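You operate a simulated robot arm through the tools that you are given. There is no shell and no other tool.

The job below is to be done with a simulated robot arm. You get a single attempt, and the scene is never put back.

TASK
Stick up the daisy on the pattern card: its four wheels in order, no petal over another.
Fine: stack them hub on hub on the flower board, each petal over a mark; leave the two spare wheels on the table loose, their pads whole.

Only the result counts: the job must be done as asked and must still hold three seconds after the hand-in. Knocking over, shifting, dropping, spilling or breaking anything else fails it.

THE ROBOT
A 6-joint arm with a two-finger gripper, fixed in place. Base frame: the origin is on the floor under the middle of its stand, x ahead of it, y to its left, z up; the work surface is at about z = 750. Readings come in mm, rad, newtons and seconds.
With the tool pointing down near the work surface it reaches from about 100 to 740 mm from the base axis. Its first joint turns from -2.897 to 2.897 rad. Payload 2.45 kg.
Tool frame: the origin (TCP) lies between the finger pads and is the grasp point; the fingertips stand 26 mm ahead of it; z points along the fingers, y is the line along which they close. The gripper opens to 96 mm; its body begins 69 mm behind the TCP.
Orientation is told as [roll, pitch, yaw] about the base's x, y, z axes, in that order, counted from this pose: with the fingers straight down and closing along the base's y, the tool's x points along the base's -x, its y along +y and its z along -z.

THE INTERFACE
- The arm moves only by the tool nudge_tool. Its argument "moves" is a list of rows, each an object of numbers (a shift or turn left out is 0, a gripper value left out holds the last): "dx", "dy", "dz": the shift along the tool's x, y, z in mm; "wx", "wy", "wz": the turn, a rotation vector about the tool's x, y, z in rad; "jaw": the gripper command, from -1 (shut) to 1 (fully open), values between in proportion. In form: [{"dx": .., "dy": .., "dz": .., "wx": .., "wy": .., "wz": .., "jaw": ..}, ...]. A call has 1 to 20 rows; each row shifts and turns the commanded pose from where the row before left it, along the tool's axes as they then stand. Each row takes 0.2 s and may step no farther than 50 mm and 0.15 rad from the row before; otherwise, or with a gripper value out of range, the whole call is refused. A pose out of reach is approached as far as the arm can. The call stops where the force on the tool passes 40 N (or 10 N more than at its start, if that is more) or the arm is blocked; 0.2 s more then pass. Each finger travels about 119.9 mm/s and halts on what it meets, pressing with about 42 N; the grip force reading is that of the motor and also rises with nothing between the fingers. The clock runs only during rows and for 0.2 s after the last one: add rows that do not move to give the fingers time. It gives the time, the measured TCP pose, the force on the tool (base axes), the opening and the grip force at its end, in the units of the frame above (readings bear some noise), with the torque about the TCP (base axes, N m) and any sound that the robot's microphone picked up.
- Cameras (640 x 400 px; columns grow to the right, rows downward): "scene" is fixed at [221.1, 648.4, 1307.6]; the picture's right is [-0.94, -0.33, 0.00], its down [-0.27, 0.75, -0.60] and it looks along [0.20, -0.57, -0.80] (base axes); focal length 314 px, centre (320, 200). "wrist" rides on the gripper at [82, 3, -98] in the tool frame; the picture's right is [-0.04, 1.00, 0.00], its down [-0.73, -0.03, -0.68] and it looks along [-0.68, -0.03, 0.73] (tool axes); focal length 256 px, centre (320, 200). There is no depth. A picture from a camera that has moved, and an enlarged one, comes with that camera's place and axes in the base frame and with its lens.
- snapshot(camera): a new picture of that camera. It takes no simulated time.
- lift_body(by): slides the trunk up (or, below 0, down) by that many mm; the arm rides with it, the base frame stays. It gives what a move gives, with no picture.
- enlarge(camera, box): a new picture of the part [left, top, right, bottom] of that camera's present view, enlarged. It takes no simulated time.
- finish_job(): hands the job in; it is judged then, once.

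Nothing tells you positions but the pictures and the camera data. Unless the task says otherwise, let go and move clear before handing in.

The tools are called after "Call:" as a command line: name --argument value ..., lists and objects as JSON in quotes. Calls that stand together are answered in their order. nudge_tool: Moves the arm, as the interface text tells. Its arguments: {"type":"object","properties":{"moves":{"type":"array","items":{"type":"object","properties":{"dx":{"type":"number"},"dy":{"type":"number"},"dz":{"type":"number"},"wx":{"type":"number"},"wy":{"type":"number"},"wz":{"type":"number"},"jaw":{"type":"number"}}}}},"required":["moves"]} The other tools are called the same way: lift_body (by) moves the trunk up or down; snapshot (camera) takes a picture; enlarge (camera, box) takes an enlarged picture of a part of a camera's view; finish_job () hands the job in.

At the start:

```text
t: 0.0
tool_pos: [321.6, 314.6, 997.8]
orientation: [-0.001, 0.0, 0.001]
force: [-0.4, -0.2, 0.1]
wrist_torque: [0.01, 0.0, -0.02]
width: 95.9
grip_force: 0.1
trunk travel left (down, up): [-150.0, 0.0]
```

scene: 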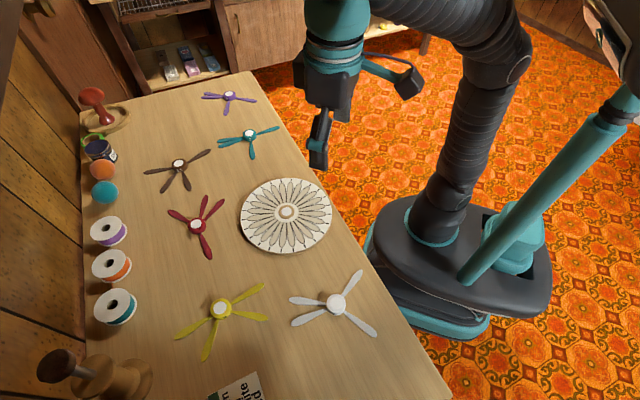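
wrist: 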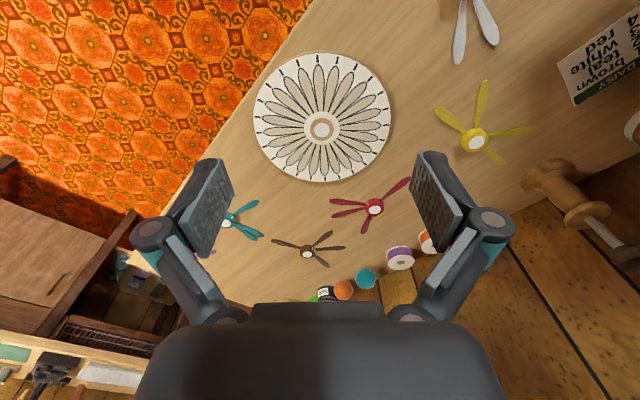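

I see a table with six propeller-like wheels (purple, teal, brown, red, yellow, white), a round flower board and a pattern card. I'll look closer at the card, the board and the wheels before moving.

Call:
enlarge --camera "wrist" --box '[540, 0, 640, 120]'

Call:
enlarge --camera "scene" --box '[230, 165, 342, 260]'

Call:
enlarge --camera "scene" --box '[130, 80, 290, 180]'

Call:
enlarge --camera "scene" --box '[150, 180, 400, 400]'

```text
3.33 times, centred on (590, 60) of wrist
camera zoom: at [238.5, 319.4, 1097.9], right [0.04, 1.0, 0.0], down [0.73, -0.03, 0.68], along [0.68, -0.03, -0.73], focal length 853 px, centre (-580, 667)
```

zoom: 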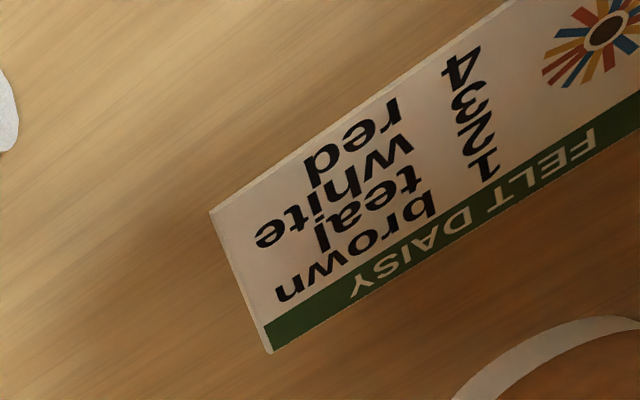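

```text
4.21 times, centred on (286, 212) of scene
camera zoom: at [221.1, 648.4, 1307.6], right [-0.94, -0.33, 0.0], down [-0.27, 0.75, -0.6], along [0.2, -0.57, -0.8], focal length 1321 px, centre (463, 147)
```

zoom: 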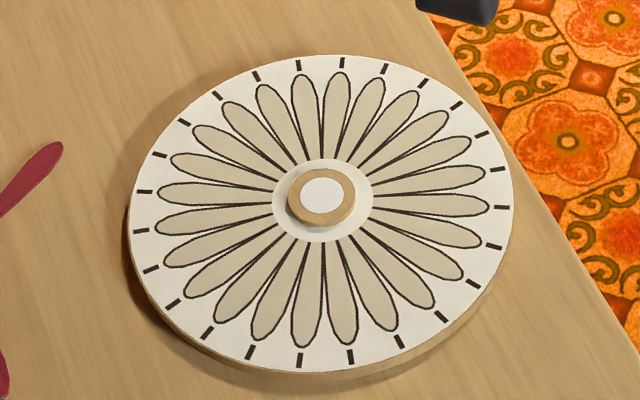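

```text
4.00 times, centred on (210, 130) of scene
camera zoom: at [221.1, 648.4, 1307.6], right [-0.94, -0.33, 0.0], down [-0.27, 0.75, -0.6], along [0.2, -0.57, -0.8], focal length 1255 px, centre (760, 480)
```

zoom: 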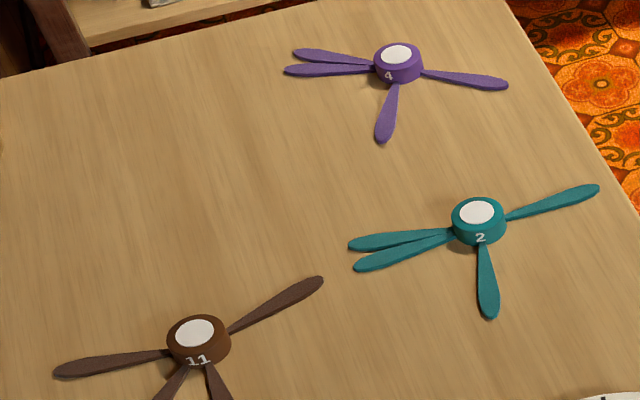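

```text
1.82 times, centred on (275, 290) of scene
camera zoom: at [221.1, 648.4, 1307.6], right [-0.94, -0.33, 0.0], down [-0.27, 0.75, -0.6], along [0.2, -0.57, -0.8], focal length 570 px, centre (402, 36)
```

zoom: 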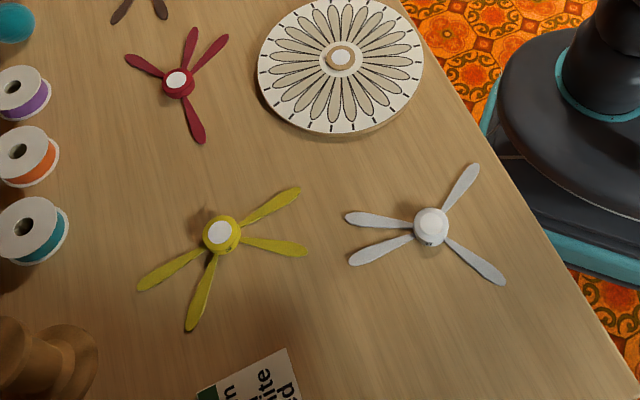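

The card reads 1 brown, 2 teal, 3 white, 4 red, so purple and yellow are the spares. Next I tilt the tool so the wrist camera looks straight down, which will let me measure the layout from above.

Call:
nudge_tool --moves '[{"wy": 0.15}, {"wy": 0.15}, {"wy": 0.15}, {"wy": 0.15}, {"wy": 0.15}, {}]'

Call:
snapshot --camera "wrist"

```text
t: 1.4
tool_pos: [273.3, 325.9, 855.9]
orientation: [0.004, 0.749, -0.002]
force: [0.7, -0.1, -0.3]
wrist_torque: [-0.01, 0.01, -0.02]
width: 96.0
grip_force: 0.0
out of reach, approached as far as the arm can: row 1, 2, 3, 4, 5
trunk travel left (down, up): [-150.0, 0.0]
```

```text
taken
camera wrist: at [280.1, 328.2, 985.5], right [0.03, 1.0, -0.03], down [1.0, -0.03, 0.0], along [0.0, -0.03, -1.0], focal length 256 px, centre (320, 200)
```

wrist: 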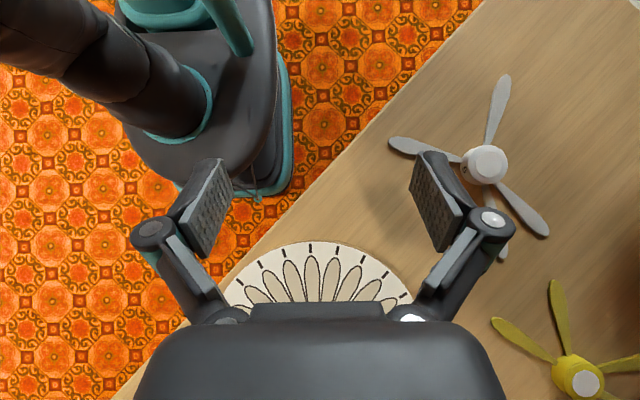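

The arm couldn't keep its height with that tilt, and from here the camera sees the white wheel and part of the board. I'll take zoomed views from the fixed scene camera, which suit angle measurement well.

Call:
snapshot --camera "scene"

Call:
enlarge --camera "scene" --box '[135, 135, 225, 205]'

Call:
enlarge --camera "scene" --box '[210, 110, 290, 170]'

Call:
enlarge --camera "scene" --box '[280, 260, 390, 350]'

Call:
enlarge --camera "scene" --box '[155, 185, 245, 265]'

```text
taken
```

scene: 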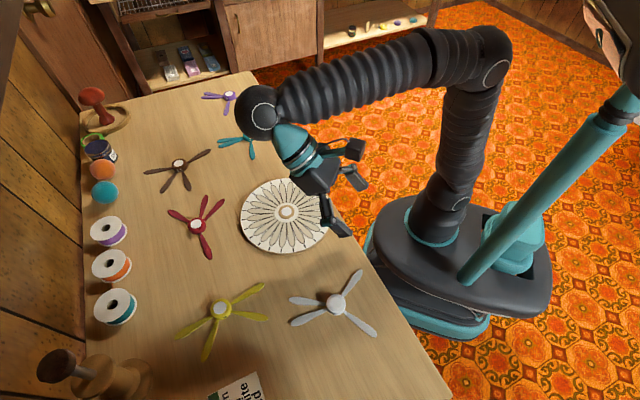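

```text
5.71 times, centred on (180, 170) of scene
camera zoom: at [221.1, 648.4, 1307.6], right [-0.94, -0.33, 0.0], down [-0.27, 0.75, -0.6], along [0.2, -0.57, -0.8], focal length 1793 px, centre (1120, 371)
```

zoom: 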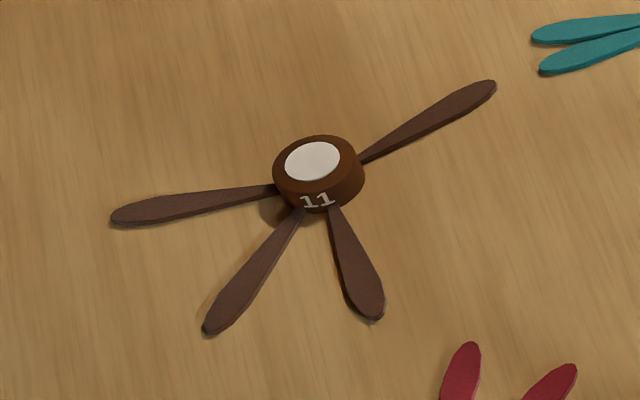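

```text
6.67 times, centred on (250, 140) of scene
camera zoom: at [221.1, 648.4, 1307.6], right [-0.94, -0.33, 0.0], down [-0.27, 0.75, -0.6], along [0.2, -0.57, -0.8], focal length 2092 px, centre (787, 600)
```

zoom: 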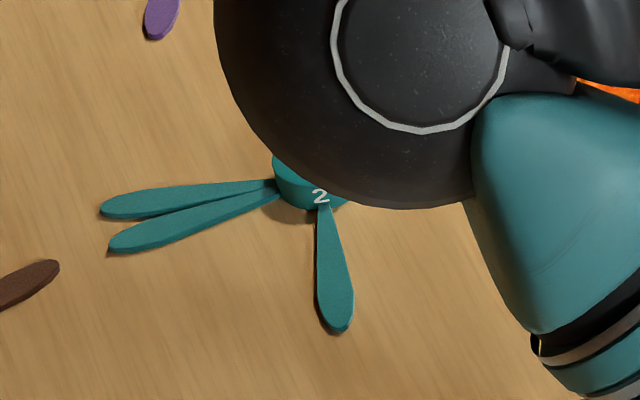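

```text
4.44 times, centred on (335, 305) of scene
camera zoom: at [221.1, 648.4, 1307.6], right [-0.94, -0.33, 0.0], down [-0.27, 0.75, -0.6], along [0.2, -0.57, -0.8], focal length 1394 px, centre (253, -267)
```

zoom: 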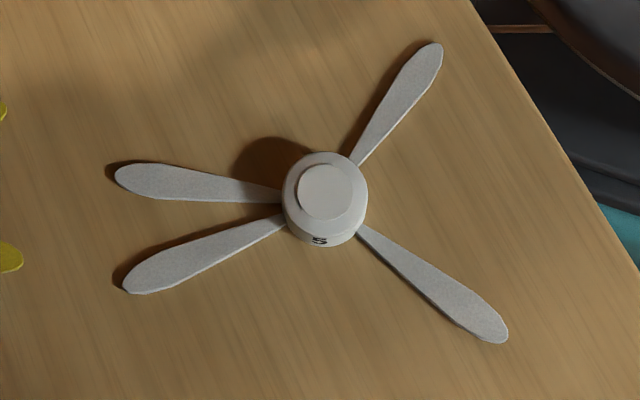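

```text
5.00 times, centred on (200, 225) of scene
camera zoom: at [221.1, 648.4, 1307.6], right [-0.94, -0.33, 0.0], down [-0.27, 0.75, -0.6], along [0.2, -0.57, -0.8], focal length 1569 px, centre (920, 75)
```

zoom: 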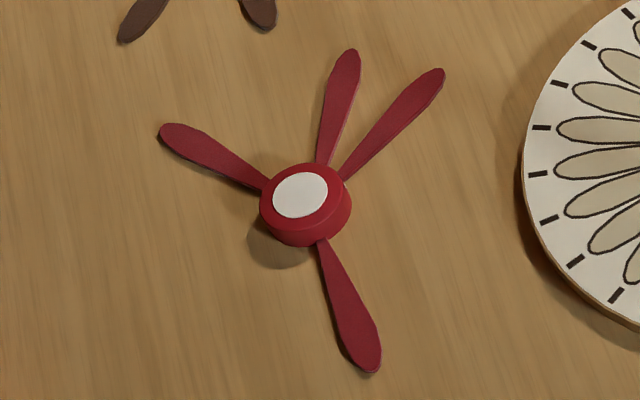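

Plan measured from the scene view: the board is centred near (413, 314) with 24 marks. The wheels' petals sit in 15° steps: brown 0/4/7/14, teal 0/1/6/13, white 0/2/10/16, red 0/2/6/16. I'll untilt the tool and check how the commanded pose behaves.

Call:
nudge_tool --moves '[{"wy": -0.15}, {"wy": -0.15}, {"wy": -0.15}, {"wy": -0.15}, {"wy": -0.15}, {}]'

Call:
snapshot --camera "scene"

```text
t: 2.8
tool_pos: [273.1, 324.4, 857.4]
orientation: [0.0, -0.002, 0.0]
force: [0.2, -0.4, -0.2]
wrist_torque: [-0.01, -0.01, 0.0]
width: 96.0
grip_force: 0.0
trunk travel left (down, up): [-150.0, 0.0]
```

```text
taken
```

scene: 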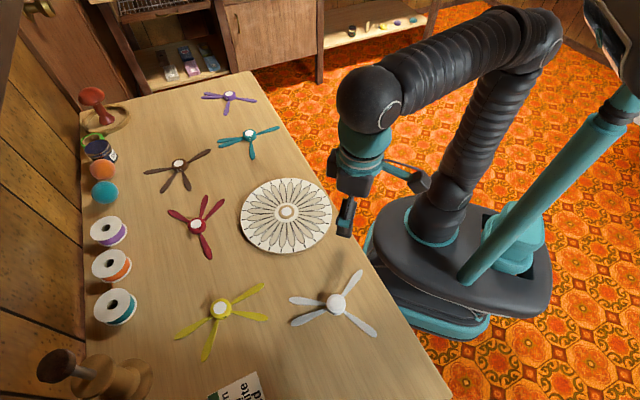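

The commanded pose follows the pose actually reached, and the tool is upright again at about (273, 324, 857). I'll look at the board from here through the wrist camera.

Call:
snapshot --camera "wrist"

Call:
enlarge --camera "scene" --box '[210, 110, 290, 160]'

Call:
enlarge --camera "scene" --box '[262, 192, 312, 232]'

```text
taken
camera wrist: at [190.5, 327.8, 955.9], right [0.04, 1.0, 0.0], down [0.73, -0.03, 0.68], along [0.68, -0.03, -0.73], focal length 256 px, centre (320, 200)
```

wrist: 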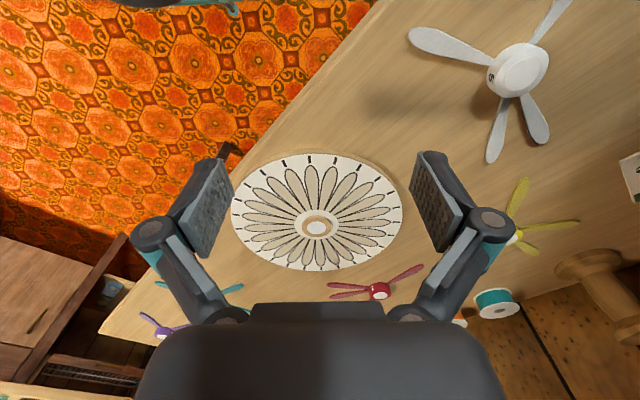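

```text
8.00 times, centred on (250, 135) of scene
camera zoom: at [221.1, 648.4, 1307.6], right [-0.94, -0.33, 0.0], down [-0.27, 0.75, -0.6], along [0.2, -0.57, -0.8], focal length 2510 px, centre (880, 720)
```

zoom: 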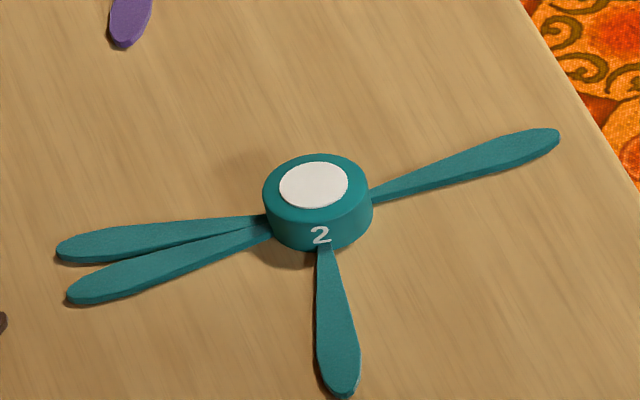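

```text
10.00 times, centred on (287, 212) of scene
camera zoom: at [221.1, 648.4, 1307.6], right [-0.94, -0.33, 0.0], down [-0.27, 0.75, -0.6], along [0.2, -0.57, -0.8], focal length 3138 px, centre (650, 80)
```

zoom: 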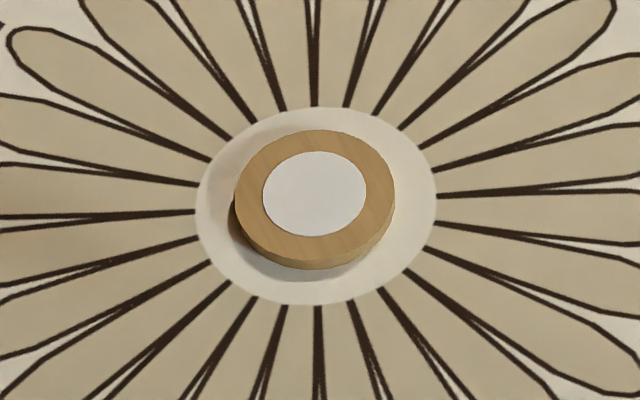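

The board hub is a low wooden disk with its own pad. Next I move out toward the brown wheel, staying above x≈550, to measure it and check whether it is reachable.

Call:
nudge_tool --moves '[{"dx": -45, "dy": -8}, {"dx": -45, "dy": -8}, {"dx": -45, "dy": -8}, {"dx": -45, "dy": -8}, {"dx": -45, "dy": -8}, {"dx": -45, "dy": -8}, {}]'

Call:
snapshot --camera "wrist"

```text
t: 4.4
tool_pos: [544.3, 275.8, 855.9]
orientation: [0.0, -0.001, 0.001]
force: [0.1, -0.1, 0.1]
wrist_torque: [-0.01, 0.01, 0.01]
width: 95.7
grip_force: 0.0
trunk travel left (down, up): [-150.0, 0.0]
```

```text
taken
camera wrist: at [461.6, 278.9, 954.9], right [0.04, 1.0, 0.0], down [0.73, -0.03, 0.68], along [0.68, -0.03, -0.73], focal length 256 px, centre (320, 200)
```

wrist: 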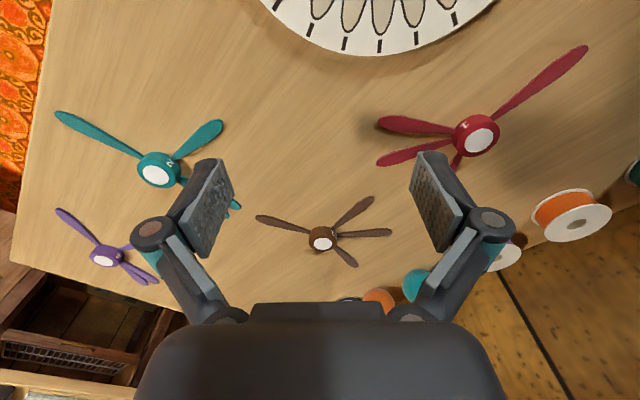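

The brown wheel is at roughly (701, 271), close to the edge of reach. I'll step toward it in small moves and watch for reach warnings.

Call:
nudge_tool --moves '[{"dx": -40, "dy": -1}, {"dx": -40, "dy": -1}, {}]'

Call:
nudge_tool --moves '[{"dx": -20, "dy": -1}, {}]'

Call:
nudge_tool --moves '[{"dx": -20, "dy": -1}, {}]'

Call:
enlarge --camera "wrist" --box '[200, 60, 440, 260]'

```text
t: 5.2
tool_pos: [625.1, 273.0, 855.0]
orientation: [0.0, 0.0, 0.0]
force: [0.1, 0.2, -0.3]
wrist_torque: [0.03, 0.02, -0.02]
width: 96.1
grip_force: 0.1
trunk travel left (down, up): [-150.0, 0.0]
```

```text
t: 5.8
tool_pos: [644.5, 273.2, 854.9]
orientation: [-0.001, 0.001, -0.001]
force: [0.2, -0.8, 0.0]
wrist_torque: [0.01, -0.02, 0.01]
width: 95.7
grip_force: 0.0
trunk travel left (down, up): [-150.0, 0.0]
```

```text
t: 6.4
tool_pos: [661.1, 270.9, 852.3]
orientation: [0.0, -0.003, 0.001]
force: [-0.3, 0.0, 0.7]
wrist_torque: [0.02, 0.03, -0.01]
width: 95.9
grip_force: 0.1
out of reach, approached as far as the arm can: row 1
trunk travel left (down, up): [-150.0, 0.0]
```

```text
2.00 times, centred on (320, 160) of wrist
camera zoom: at [578.4, 274.8, 951.2], right [0.04, 1.0, 0.0], down [0.73, -0.03, 0.68], along [0.68, -0.03, -0.73], focal length 512 px, centre (320, 280)
```

zoom: 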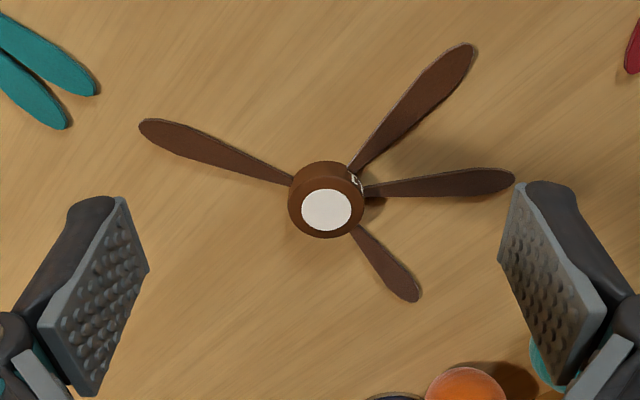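

The reach limit with the tool upright is around r≈714 at this height, and brown sits near (709, 272), r≈759. I'll back off, yaw so the fingers close tangentially, and tilt the fingers outward to gain reach.

Call:
nudge_tool --moves '[{"dx": 20}, {"wz": -0.123}, {"wz": -0.123}, {"wz": -0.122}, {"wy": -0.1}, {"wy": -0.1}, {}]'

Call:
snapshot --camera "wrist"

```text
t: 8.0
tool_pos: [640.7, 270.9, 854.5]
orientation: [0.0, -0.201, 0.368]
force: [-0.4, 0.3, -0.4]
wrist_torque: [0.04, 0.0, 0.0]
width: 96.2
grip_force: 0.0
trunk travel left (down, up): [-150.0, 0.0]
```

```text
taken
camera wrist: at [545.8, 238.9, 935.5], right [-0.32, 0.95, 0.01], down [0.55, 0.18, 0.81], along [0.77, 0.27, -0.58], focal length 256 px, centre (320, 200)
```

wrist: 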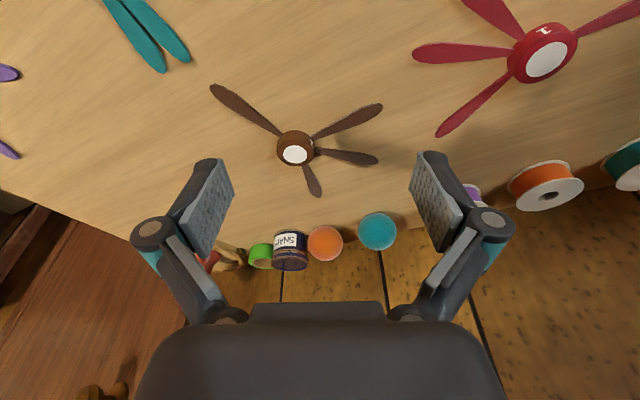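

With 0.2 rad of outward tilt the pose is held, and brown is ahead and slightly left. I move out along the radius and down a little, checking reach.

Call:
nudge_tool --moves '[{"dx": -18.6, "dy": -11.8, "dz": 8.9}, {"dx": -18.6, "dy": -11.8, "dz": 8.9}, {}]'

Call:
enlarge --camera "wrist" --box '[200, 60, 440, 260]'

```text
t: 8.8
tool_pos: [686.2, 262.7, 843.3]
orientation: [-0.002, -0.201, 0.368]
force: [0.5, 0.3, -0.4]
wrist_torque: [-0.02, -0.01, 0.01]
width: 96.1
grip_force: 0.1
trunk travel left (down, up): [-150.0, 0.0]
```

```text
2.00 times, centred on (320, 160) of wrist
camera zoom: at [592.1, 230.2, 924.7], right [-0.32, 0.95, 0.01], down [0.55, 0.18, 0.81], along [0.77, 0.27, -0.58], focal length 512 px, centre (320, 280)
```

zoom: 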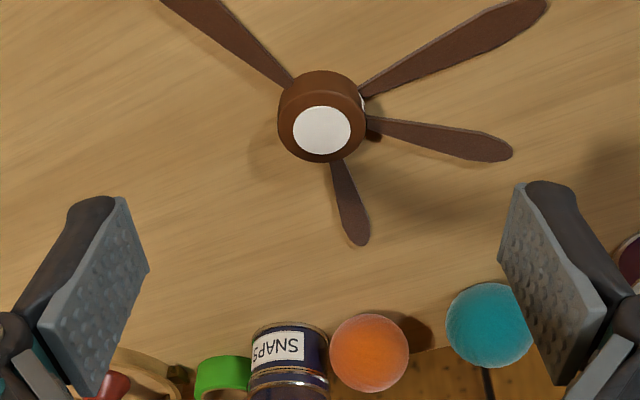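

Brown's hub is at about r=761 along my radial line, laterally centred, and reach is holding. I'll zoom in on its hub and petals to judge the heights before descending.

Call:
enlarge --camera "wrist" --box '[290, 85, 390, 155]'

Call:
enlarge --camera "scene" --box '[160, 145, 210, 185]'

```text
5.71 times, centred on (340, 120) of wrist
camera zoom: at [592.1, 230.2, 924.7], right [-0.32, 0.95, 0.01], down [0.55, 0.18, 0.81], along [0.77, 0.27, -0.58], focal length 1463 px, centre (206, 657)
```

zoom: 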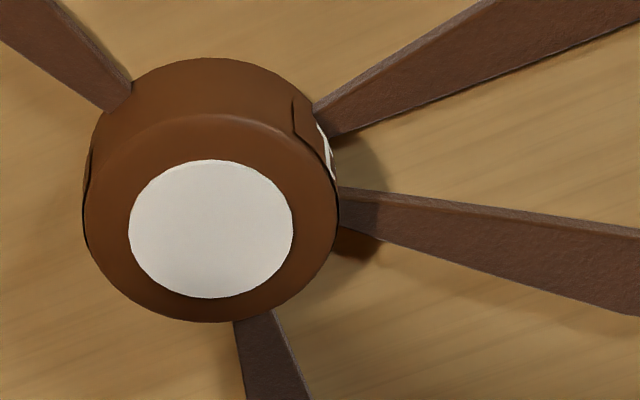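

```text
10.00 times, centred on (185, 165) of scene
camera zoom: at [221.1, 648.4, 1307.6], right [-0.94, -0.33, 0.0], down [-0.27, 0.75, -0.6], along [0.2, -0.57, -0.8], focal length 3138 px, centre (1670, 550)
```

zoom: 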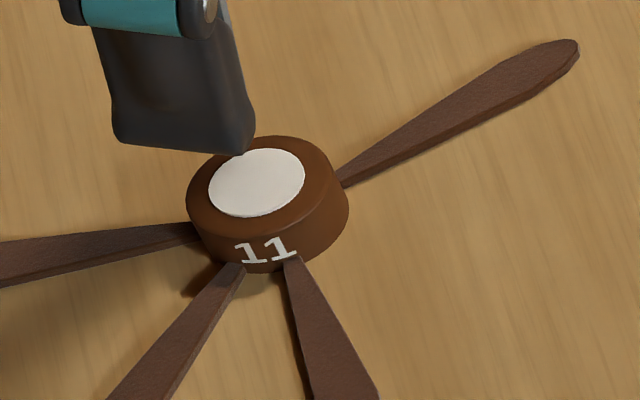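

The petals seem to sit about 4–7 mm above the table on a 14 mm tall, 34 mm wide hub. The fingers look like an arcing linkage, so I'll close them partway here in free air to see where the tips actually stand.

Call:
nudge_tool --moves '[{"jaw": -0.1}, {"jaw": -0.1}, {"jaw": -0.1}, {"jaw": -0.1}]'

Call:
snapshot --camera "wrist"

Call:
enlarge --camera "scene" --box '[130, 90, 290, 190]'

```text
t: 9.8
tool_pos: [685.4, 263.0, 843.8]
orientation: [-0.001, -0.199, 0.368]
force: [1.0, 0.6, 0.8]
wrist_torque: [0.0, 0.0, 0.01]
width: 43.2
grip_force: 0.1
trunk travel left (down, up): [-150.0, 0.0]
```

```text
taken
camera wrist: at [592.1, 230.3, 924.6], right [-0.32, 0.95, 0.01], down [0.56, 0.18, 0.81], along [0.77, 0.27, -0.58], focal length 256 px, centre (320, 200)
```

wrist: 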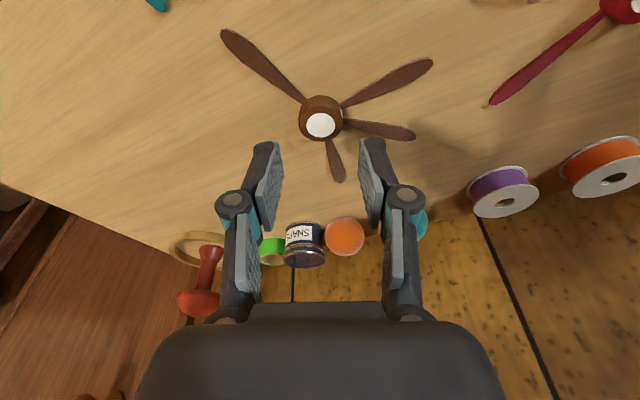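

```text
4.00 times, centred on (210, 140) of scene
camera zoom: at [221.1, 648.4, 1307.6], right [-0.94, -0.33, 0.0], down [-0.27, 0.75, -0.6], along [0.2, -0.57, -0.8], focal length 1255 px, centre (760, 440)
```

zoom: 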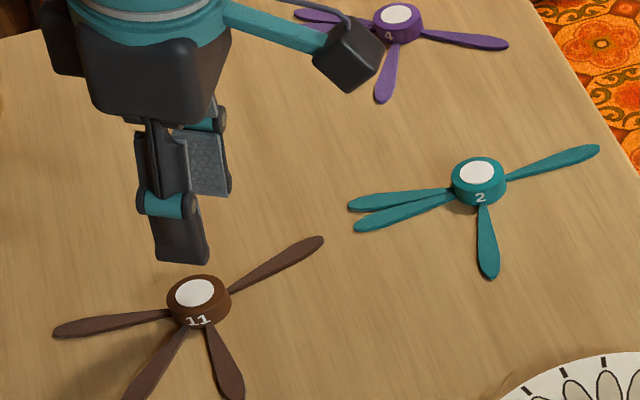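

Call:
enlarge --camera "wrist" --box '[230, 110, 410, 222]'

```text
3.56 times, centred on (320, 166) of wrist
camera zoom: at [592.1, 230.3, 924.6], right [-0.32, 0.95, 0.01], down [0.56, 0.18, 0.81], along [0.77, 0.27, -0.58], focal length 910 px, centre (320, 321)
```

zoom: 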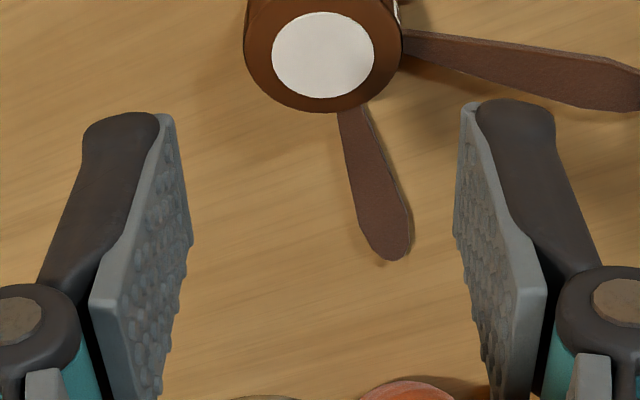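

At 43 mm opening the tips stand 24 mm ahead of the TCP, so I'll descend with the jaw pre-closed near this width. I move along the tool axis toward the hub, stopping well above it.

Call:
nudge_tool --moves '[{"dx": -4.5, "dz": 23, "jaw": 0.0}, {"dx": -4.5, "dz": 23}, {}]'

Call:
enlarge --camera "wrist" --box '[220, 60, 420, 185]'

Call:
enlarge --camera "scene" --box '[130, 110, 230, 190]'

```text
t: 10.6
tool_pos: [704.3, 269.1, 800.3]
orientation: [0.0, -0.201, 0.369]
force: [0.6, 0.1, 0.5]
wrist_torque: [-0.04, -0.01, -0.02]
width: 48.3
grip_force: 0.1
trunk travel left (down, up): [-150.0, 0.0]
```

```text
3.20 times, centred on (320, 122) of wrist
camera zoom: at [608.7, 236.4, 881.7], right [-0.32, 0.95, 0.01], down [0.56, 0.18, 0.81], along [0.77, 0.27, -0.58], focal length 819 px, centre (320, 448)
```

zoom: 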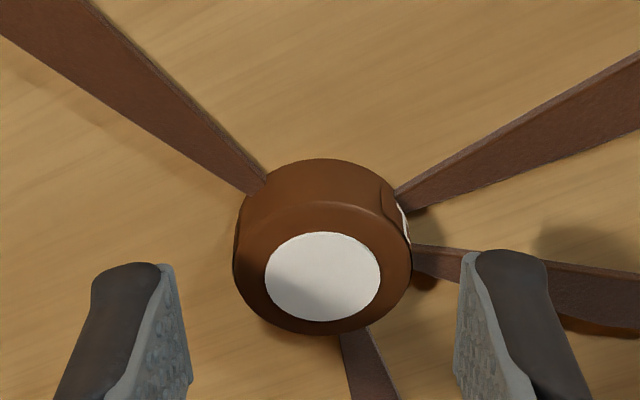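

```text
5.00 times, centred on (180, 150) of scene
camera zoom: at [221.1, 648.4, 1307.6], right [-0.94, -0.33, 0.0], down [-0.27, 0.75, -0.6], along [0.2, -0.57, -0.8], focal length 1569 px, centre (1020, 450)
```

zoom: 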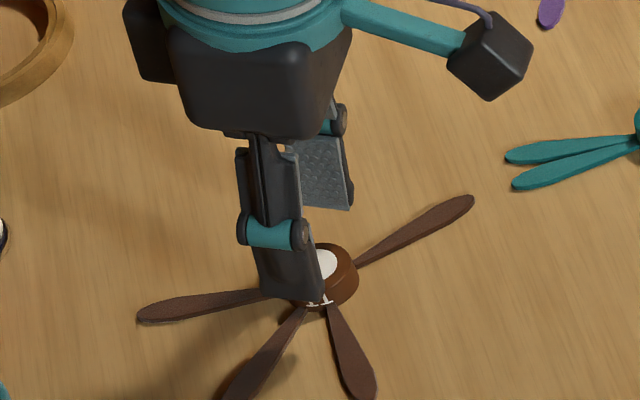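

TCP is at r=754, z=800, and brown's hub is directly along the finger axis. I'll try reducing the tilt here to see how upright I can be at this radius.

Call:
nudge_tool --moves '[{"wy": 0.05}, {}]'

Call:
nudge_tool --moves '[{"wy": 0.04}, {}]'

```text
t: 11.2
tool_pos: [703.1, 268.2, 800.8]
orientation: [0.001, -0.152, 0.37]
force: [-0.5, 0.0, 0.3]
wrist_torque: [-0.01, 0.0, 0.0]
width: 48.0
grip_force: 0.1
trunk travel left (down, up): [-150.0, 0.0]
```

```text
t: 11.8
tool_pos: [703.2, 268.7, 801.1]
orientation: [0.0, -0.109, 0.367]
force: [0.3, 0.2, -0.2]
wrist_torque: [-0.01, 0.0, -0.01]
width: 48.1
grip_force: 0.0
trunk travel left (down, up): [-150.0, 0.0]
```

Call:
nudge_tool --moves '[{"wy": 0.04}, {}]'

```text
t: 12.4
tool_pos: [703.3, 269.7, 802.1]
orientation: [0.0, -0.07, 0.367]
force: [-0.5, -0.1, -0.5]
wrist_torque: [0.02, -0.01, 0.01]
width: 48.2
grip_force: 0.0
trunk travel left (down, up): [-150.0, 0.0]
```

Call:
nudge_tool --moves '[{"wy": 0.035}, {}]'

Call:
nudge_tool --moves '[{"wy": 0.035}, {}]'

```text
t: 13.0
tool_pos: [703.1, 269.0, 801.1]
orientation: [0.0, -0.035, 0.367]
force: [0.1, 0.4, 1.1]
wrist_torque: [0.01, -0.01, -0.05]
width: 48.1
grip_force: 0.1
trunk travel left (down, up): [-150.0, 0.0]
```

```text
t: 13.6
tool_pos: [698.8, 268.5, 798.9]
orientation: [0.0, 0.0, 0.368]
force: [-0.4, -0.8, 0.1]
wrist_torque: [0.01, -0.01, 0.01]
width: 47.9
grip_force: 0.2
out of reach, approached as far as the arm can: row 1
trunk travel left (down, up): [-150.0, 0.0]
```

Upright runs out of reach at r≈748, but a tilt of about 0.07 rad should be enough. I set that tilt and align over the hub.

Call:
nudge_tool --moves '[{"wy": -0.07}, {"dx": -11.5, "dz": 0.8}, {}]'

Call:
enlarge --camera "wrist" --box '[220, 60, 420, 185]'

Call:
enlarge --camera "scene" --box '[150, 120, 220, 176]'

```text
t: 14.4
tool_pos: [710.9, 272.1, 798.9]
orientation: [-0.001, -0.071, 0.368]
force: [0.4, -0.3, 0.6]
wrist_torque: [-0.02, -0.03, 0.01]
width: 48.0
grip_force: 0.1
trunk travel left (down, up): [-150.0, 0.0]
```

```text
3.20 times, centred on (320, 122) of wrist
camera zoom: at [627.3, 243.6, 891.6], right [-0.32, 0.95, 0.0], down [0.65, 0.22, 0.73], along [0.69, 0.24, -0.68], focal length 819 px, centre (320, 448)
```

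zoom: 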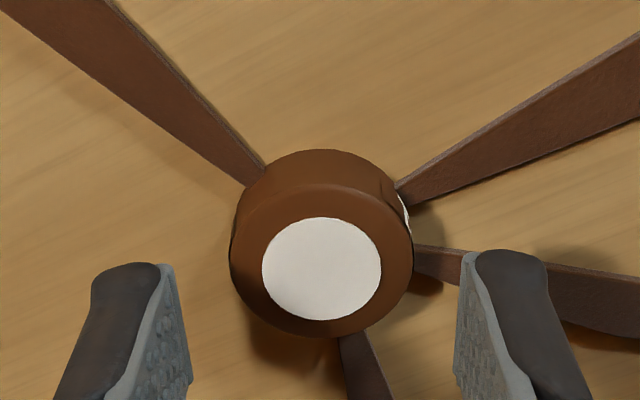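

```text
7.14 times, centred on (185, 148) of scene
camera zoom: at [221.1, 648.4, 1307.6], right [-0.94, -0.33, 0.0], down [-0.27, 0.75, -0.6], along [0.2, -0.57, -0.8], focal length 2241 px, centre (1284, 571)
```

zoom: 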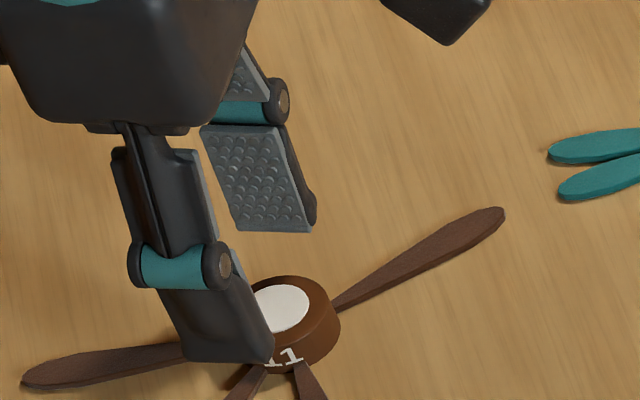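

The hub is centred laterally between the fingers. I descend with a small inward correction, until the tips are just above the petals, and look before closing.

Call:
nudge_tool --moves '[{"dx": 1.5, "dz": 5}, {"dx": 1.4, "dz": 5}, {"dz": 3}, {}]'

Call:
enlarge --camera "wrist" --box '[220, 70, 420, 195]'

Call:
enlarge --camera "scene" --box '[155, 130, 205, 170]'

```text
t: 15.4
tool_pos: [709.2, 271.0, 786.7]
orientation: [0.001, -0.07, 0.369]
force: [0.8, -0.4, -1.0]
wrist_torque: [0.0, 0.03, 0.02]
width: 47.8
grip_force: 0.2
trunk travel left (down, up): [-150.0, 0.0]
```

```text
3.20 times, centred on (320, 132) of wrist
camera zoom: at [625.2, 243.9, 880.2], right [-0.32, 0.95, 0.0], down [0.65, 0.22, 0.73], along [0.69, 0.24, -0.68], focal length 819 px, centre (320, 416)
```

zoom: 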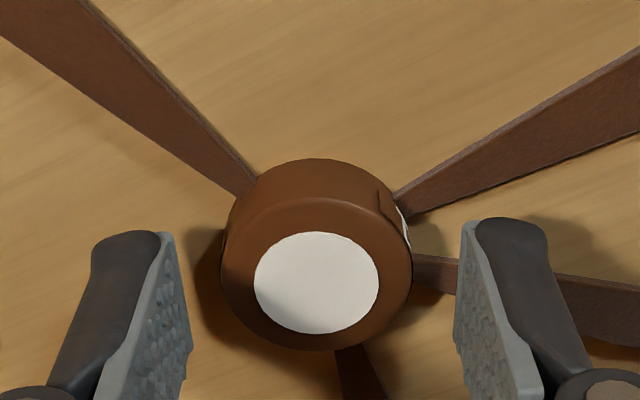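

```text
10.00 times, centred on (180, 150) of scene
camera zoom: at [221.1, 648.4, 1307.6], right [-0.94, -0.33, 0.0], down [-0.27, 0.75, -0.6], along [0.2, -0.57, -0.8], focal length 3138 px, centre (1720, 700)
```

zoom: 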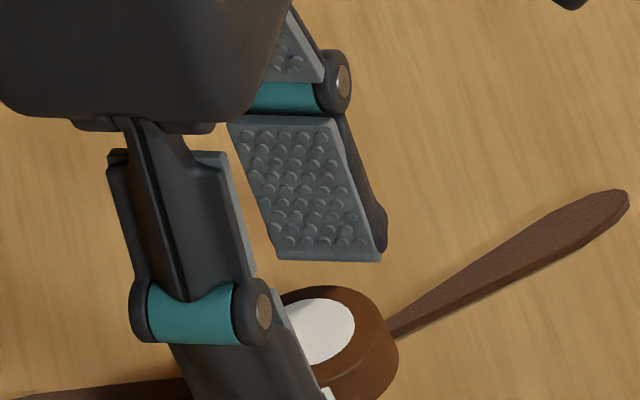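

Tips are level with the hub top, and the hub is within 1 mm of centre. I descend about 2.7 mm more and close.

Call:
nudge_tool --moves '[{"dy": -0.8, "dz": 2.7}, {}, {"jaw": -1}, {"jaw": -1}, {"jaw": -1}, {"jaw": -1}]'

Call:
enlarge --camera "wrist" --box '[220, 70, 420, 195]'

Call:
enlarge --camera "scene" --box '[135, 120, 225, 195]'

```text
t: 16.8
tool_pos: [709.2, 271.3, 785.4]
orientation: [-0.002, -0.07, 0.37]
force: [-0.8, 0.2, 0.5]
wrist_torque: [0.01, -0.03, -0.01]
width: 31.9
grip_force: 42.1
trunk travel left (down, up): [-150.0, 0.0]
```

```text
3.20 times, centred on (320, 132) of wrist
camera zoom: at [625.1, 242.8, 877.6], right [-0.32, 0.95, 0.0], down [0.65, 0.22, 0.73], along [0.69, 0.24, -0.68], focal length 819 px, centre (320, 416)
```

zoom: 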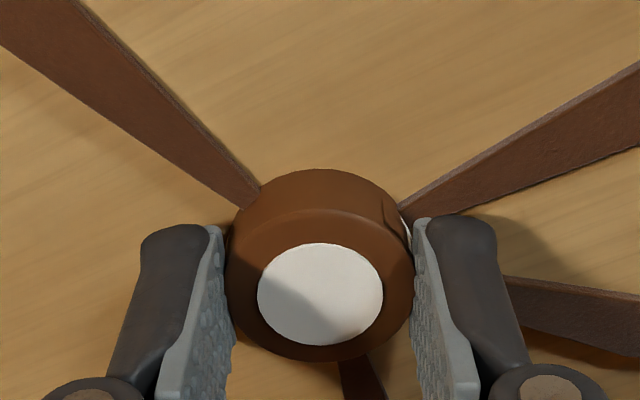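

```text
5.33 times, centred on (180, 158) of scene
camera zoom: at [221.1, 648.4, 1307.6], right [-0.94, -0.33, 0.0], down [-0.27, 0.75, -0.6], along [0.2, -0.57, -0.8], focal length 1673 px, centre (1067, 427)
```

zoom: 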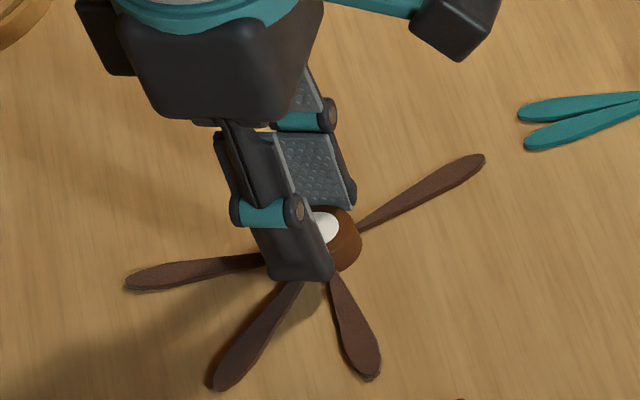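

The hub is gripped at 32 mm width. I lift it straight up a little and check that it came along level.

Call:
nudge_tool --moves '[{"dx": -0.35, "dz": -5}, {"dx": -0.7, "dz": -10}, {"dx": -0.7, "dz": -10}, {}]'

Call:
snapshot --camera "wrist"

Call:
enlarge --camera "scene" --box '[125, 110, 235, 195]'

```text
t: 17.8
tool_pos: [706.8, 272.1, 810.0]
orientation: [0.0, -0.071, 0.369]
force: [0.2, -0.1, -0.5]
wrist_torque: [-0.01, -0.01, 0.02]
width: 32.0
grip_force: 41.9
trunk travel left (down, up): [-150.0, 0.0]
```

```text
taken
camera wrist: at [623.4, 243.3, 903.1], right [-0.32, 0.95, 0.0], down [0.65, 0.22, 0.73], along [0.69, 0.24, -0.68], focal length 256 px, centre (320, 200)
```

wrist: 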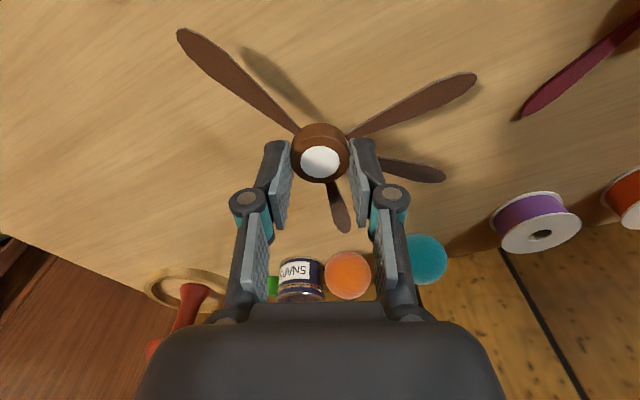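

```text
4.71 times, centred on (180, 152) of scene
camera zoom: at [221.1, 648.4, 1307.6], right [-0.94, -0.33, 0.0], down [-0.27, 0.75, -0.6], along [0.2, -0.57, -0.8], focal length 1476 px, centre (979, 424)
```

zoom: 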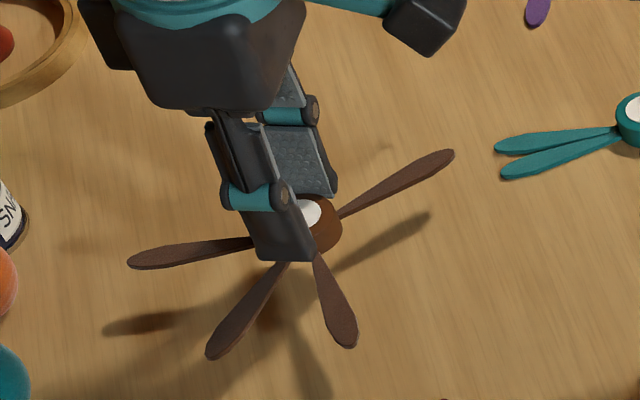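

Brown is lifted level and clear. I raise it and carry it over to the board.

Call:
nudge_tool --moves '[{"dx": -2.8, "dz": -39.9}, {"dx": 25.9, "dy": 14.5, "dz": -1.8}, {"dx": 25.9, "dy": 14.5, "dz": -1.8}, {"dx": 25.9, "dy": 14.5, "dz": -1.8}, {"dx": 25.9, "dy": 14.5, "dz": -1.8}, {"dx": 25.9, "dy": 14.5, "dz": -1.8}, {"dx": 25.9, "dy": 14.5, "dz": -1.8}, {"dx": 25.9, "dy": 14.5, "dz": -1.8}, {"dx": 25.9, "dy": 14.5, "dz": -1.8}, {"dx": 25.9, "dy": 14.5, "dz": -1.8}, {"dx": 25.9, "dy": 14.5, "dz": -1.8}, {}]'

Call:
snapshot --camera "wrist"

Call:
snapshot --camera "scene"

```text
t: 20.4
tool_pos: [398.9, 307.3, 838.3]
orientation: [-0.001, -0.07, 0.368]
force: [0.5, 0.3, -0.8]
wrist_torque: [-0.03, 0.01, 0.0]
width: 32.2
grip_force: 42.1
out of reach, approached as far as the arm can: row 1
trunk travel left (down, up): [-150.0, 0.0]
```

```text
taken
camera wrist: at [315.8, 278.5, 931.9], right [-0.32, 0.95, 0.0], down [0.65, 0.22, 0.73], along [0.69, 0.24, -0.68], focal length 256 px, centre (320, 200)
```

wrist: 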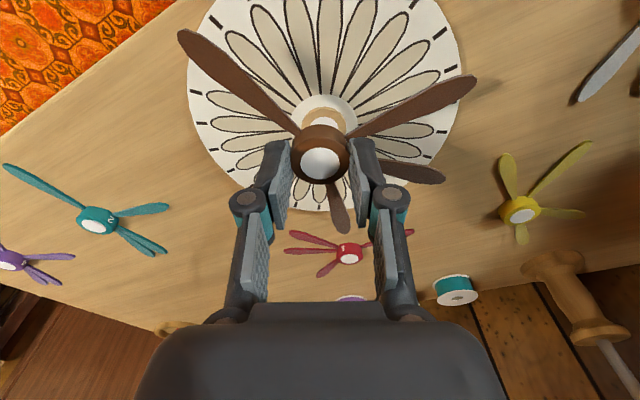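

```text
taken
```

scene: 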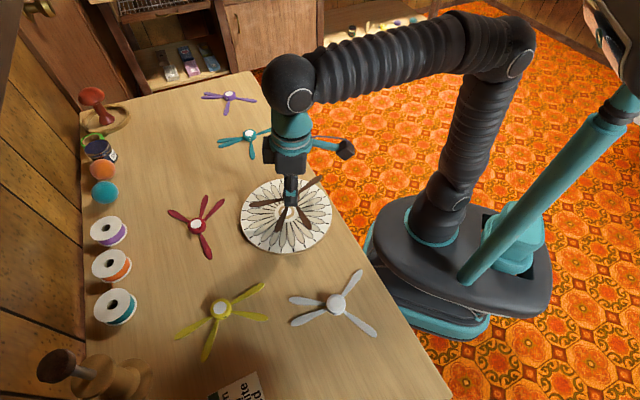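

Brown is hovering near the board. I'll zoom in with the wrist camera to see the board hub relative to the held hub.

Call:
enlarge --camera "wrist" --box '[170, 0, 490, 200]'

Call:
enlarge --camera "wrist" --box '[270, 80, 380, 190]'

Call:
enlarge --camera "scene" --box '[230, 160, 350, 260]'

```text
2.00 times, centred on (330, 100) of wrist
camera zoom: at [315.8, 278.5, 931.9], right [-0.32, 0.95, 0.0], down [0.65, 0.22, 0.73], along [0.69, 0.24, -0.68], focal length 512 px, centre (300, 400)
```

zoom: 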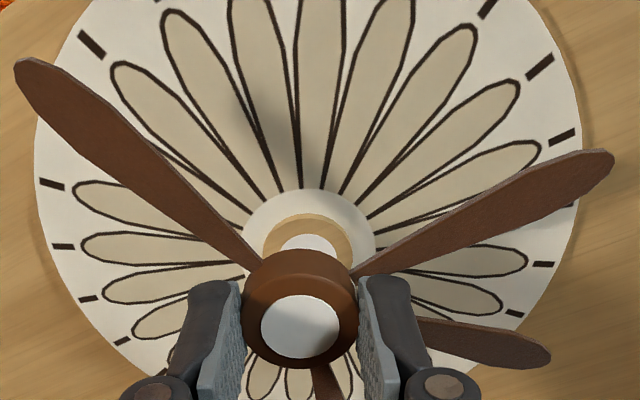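

```text
3.64 times, centred on (325, 135) of wrist
camera zoom: at [315.8, 278.5, 931.9], right [-0.32, 0.95, 0.0], down [0.65, 0.22, 0.73], along [0.69, 0.24, -0.68], focal length 931 px, centre (302, 436)
```

zoom: 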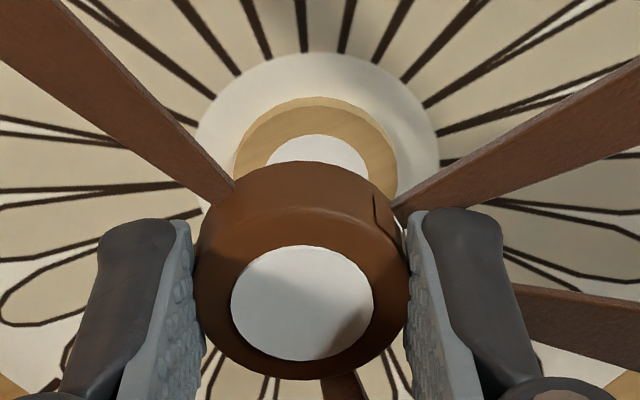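

```text
4.00 times, centred on (290, 210) of scene
camera zoom: at [221.1, 648.4, 1307.6], right [-0.94, -0.33, 0.0], down [-0.27, 0.75, -0.6], along [0.2, -0.57, -0.8], focal length 1255 px, centre (440, 160)
```

zoom: 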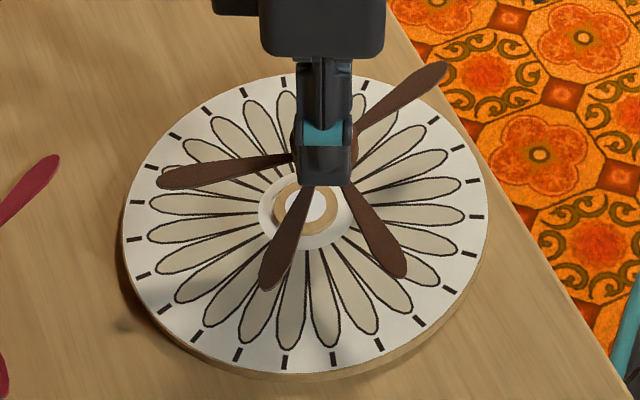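

The board hub is about 13 mm farther out and 2.6 mm to the side of the held hub. I correct that, lower to a few mm above the pad, and turn by −2° so the petals should meet the marks.

Call:
nudge_tool --moves '[{"dx": -13.2, "dy": 2.6, "dz": 0.9}, {"dx": 1.15, "dz": 16.5, "wx": 0.0025, "wz": 0.0349}, {"dx": 1.15, "dz": 16.4}, {}]'

Call:
enlarge --camera "scene" --box '[230, 165, 342, 260]'

Call:
enlarge --camera "wrist" --box '[170, 40, 490, 240]'

```text
t: 21.4
tool_pos: [412.3, 314.6, 805.5]
orientation: [0.0, -0.07, 0.333]
force: [-0.9, 0.2, -0.7]
wrist_torque: [-0.01, 0.0, 0.04]
width: 32.1
grip_force: 42.2
trunk travel left (down, up): [-150.0, 0.0]
```

```text
4.21 times, centred on (286, 212) of scene
camera zoom: at [221.1, 648.4, 1307.6], right [-0.94, -0.33, 0.0], down [-0.27, 0.75, -0.6], along [0.2, -0.57, -0.8], focal length 1321 px, centre (463, 147)
```

zoom: 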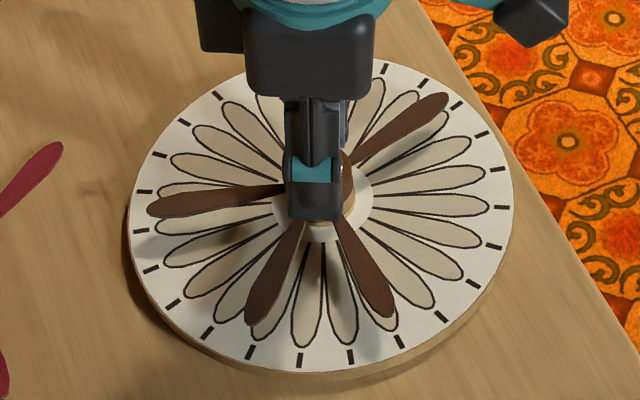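

```text
2.00 times, centred on (330, 140) of wrist
camera zoom: at [326.8, 289.1, 899.4], right [-0.29, 0.96, 0.0], down [0.66, 0.2, 0.73], along [0.7, 0.21, -0.68], focal length 512 px, centre (300, 320)
```

zoom: 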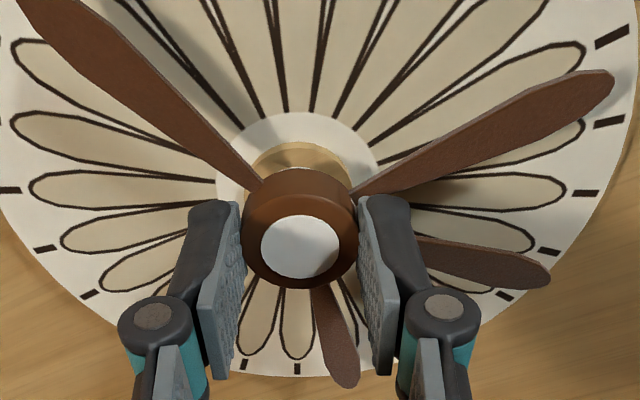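

The petals line up with the marks (brown's base angle 31.0° against a mark at 31.1°) and the hubs agree within about 1 mm. I lower in 1 mm steps until contact.

Call:
nudge_tool --moves '[{"dx": 0.07, "dz": 1}, {"dx": 0.07, "dz": 1}, {"dx": 0.07, "dz": 1}, {}]'

Call:
enlarge --camera "scene" --box '[230, 165, 342, 260]'

Call:
enlarge --camera "wrist" --box '[270, 90, 370, 190]'

```text
t: 22.4
tool_pos: [411.6, 314.2, 803.7]
orientation: [-0.001, -0.071, 0.333]
force: [-0.7, -0.7, -0.5]
wrist_torque: [-0.03, 0.01, -0.01]
width: 31.8
grip_force: 42.3
trunk travel left (down, up): [-150.0, 0.0]
```

```text
4.21 times, centred on (286, 212) of scene
camera zoom: at [221.1, 648.4, 1307.6], right [-0.94, -0.33, 0.0], down [-0.27, 0.75, -0.6], along [0.2, -0.57, -0.8], focal length 1321 px, centre (463, 147)
```

zoom: 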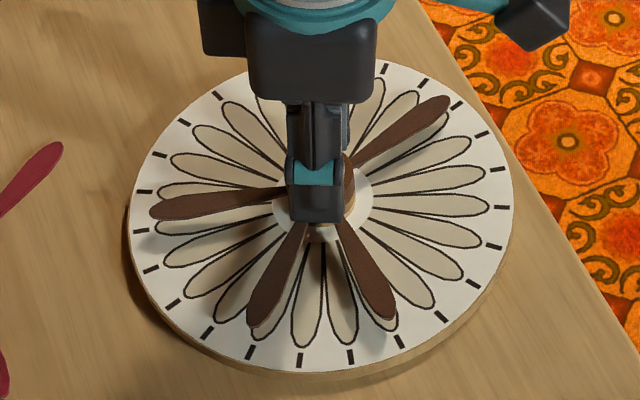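

```text
4.00 times, centred on (320, 140) of wrist
camera zoom: at [326.3, 288.4, 896.4], right [-0.29, 0.96, 0.0], down [0.66, 0.2, 0.73], along [0.7, 0.21, -0.68], focal length 1024 px, centre (320, 440)
```

zoom: 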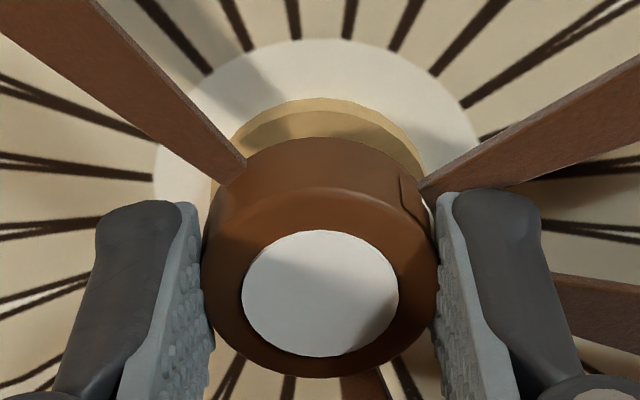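

Call:
nudge_tool --moves '[{"dx": 0.07, "dz": 1}, {"dx": 0.07, "dz": 1}, {}]'

Call:
nudge_tool --moves '[{"dx": 0.07, "dz": 1}, {}]'

Call:
nudge_tool --moves '[{"dx": 0.07, "dz": 1}, {}]'

```text
t: 23.2
tool_pos: [412.5, 314.3, 800.2]
orientation: [0.0, -0.071, 0.334]
force: [1.0, 0.4, 0.7]
wrist_torque: [-0.01, -0.01, 0.01]
width: 32.2
grip_force: 41.9
trunk travel left (down, up): [-150.0, 0.0]
```

```text
t: 23.8
tool_pos: [413.1, 315.6, 801.3]
orientation: [0.0, -0.072, 0.333]
force: [-0.4, 0.5, -0.4]
wrist_torque: [-0.03, 0.0, 0.02]
width: 32.4
grip_force: 42.3
trunk travel left (down, up): [-150.0, 0.0]
```

```text
t: 24.4
tool_pos: [413.4, 314.2, 800.4]
orientation: [0.001, -0.068, 0.334]
force: [0.3, 0.1, -0.4]
wrist_torque: [0.0, 0.03, 0.0]
width: 32.4
grip_force: 41.8
trunk travel left (down, up): [-150.0, 0.0]
```

Call:
enlarge --camera "scene" --box '[262, 182, 322, 227]'

Call:
enlarge --camera "wrist" --box '[270, 90, 370, 190]'

```text
8.89 times, centred on (292, 204) of scene
camera zoom: at [221.1, 648.4, 1307.6], right [-0.94, -0.33, 0.0], down [-0.27, 0.75, -0.6], along [0.2, -0.57, -0.8], focal length 2789 px, centre (569, 160)
```

zoom: 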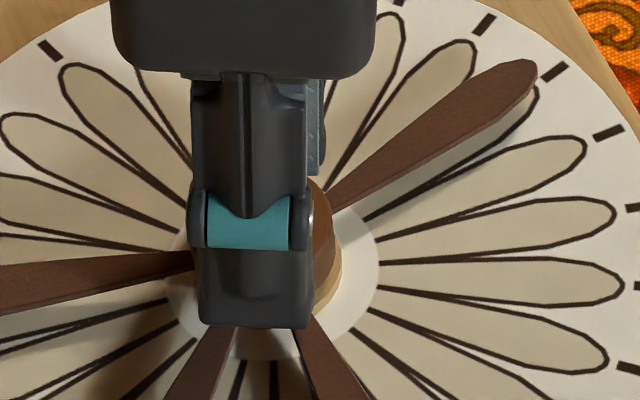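

```text
4.00 times, centred on (320, 140) of wrist
camera zoom: at [327.6, 288.9, 893.0], right [-0.29, 0.96, 0.0], down [0.66, 0.2, 0.73], along [0.7, 0.21, -0.68], focal length 1024 px, centre (320, 440)
```

zoom: 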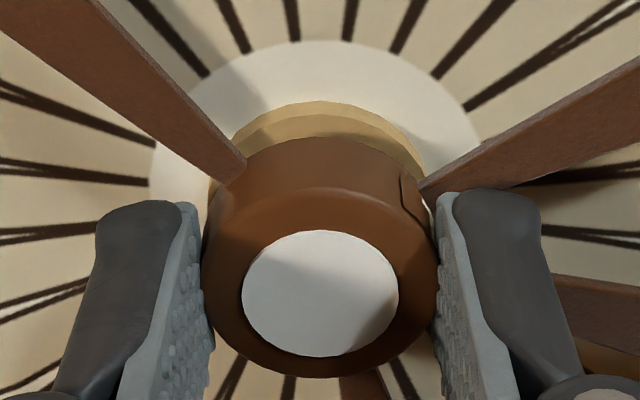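

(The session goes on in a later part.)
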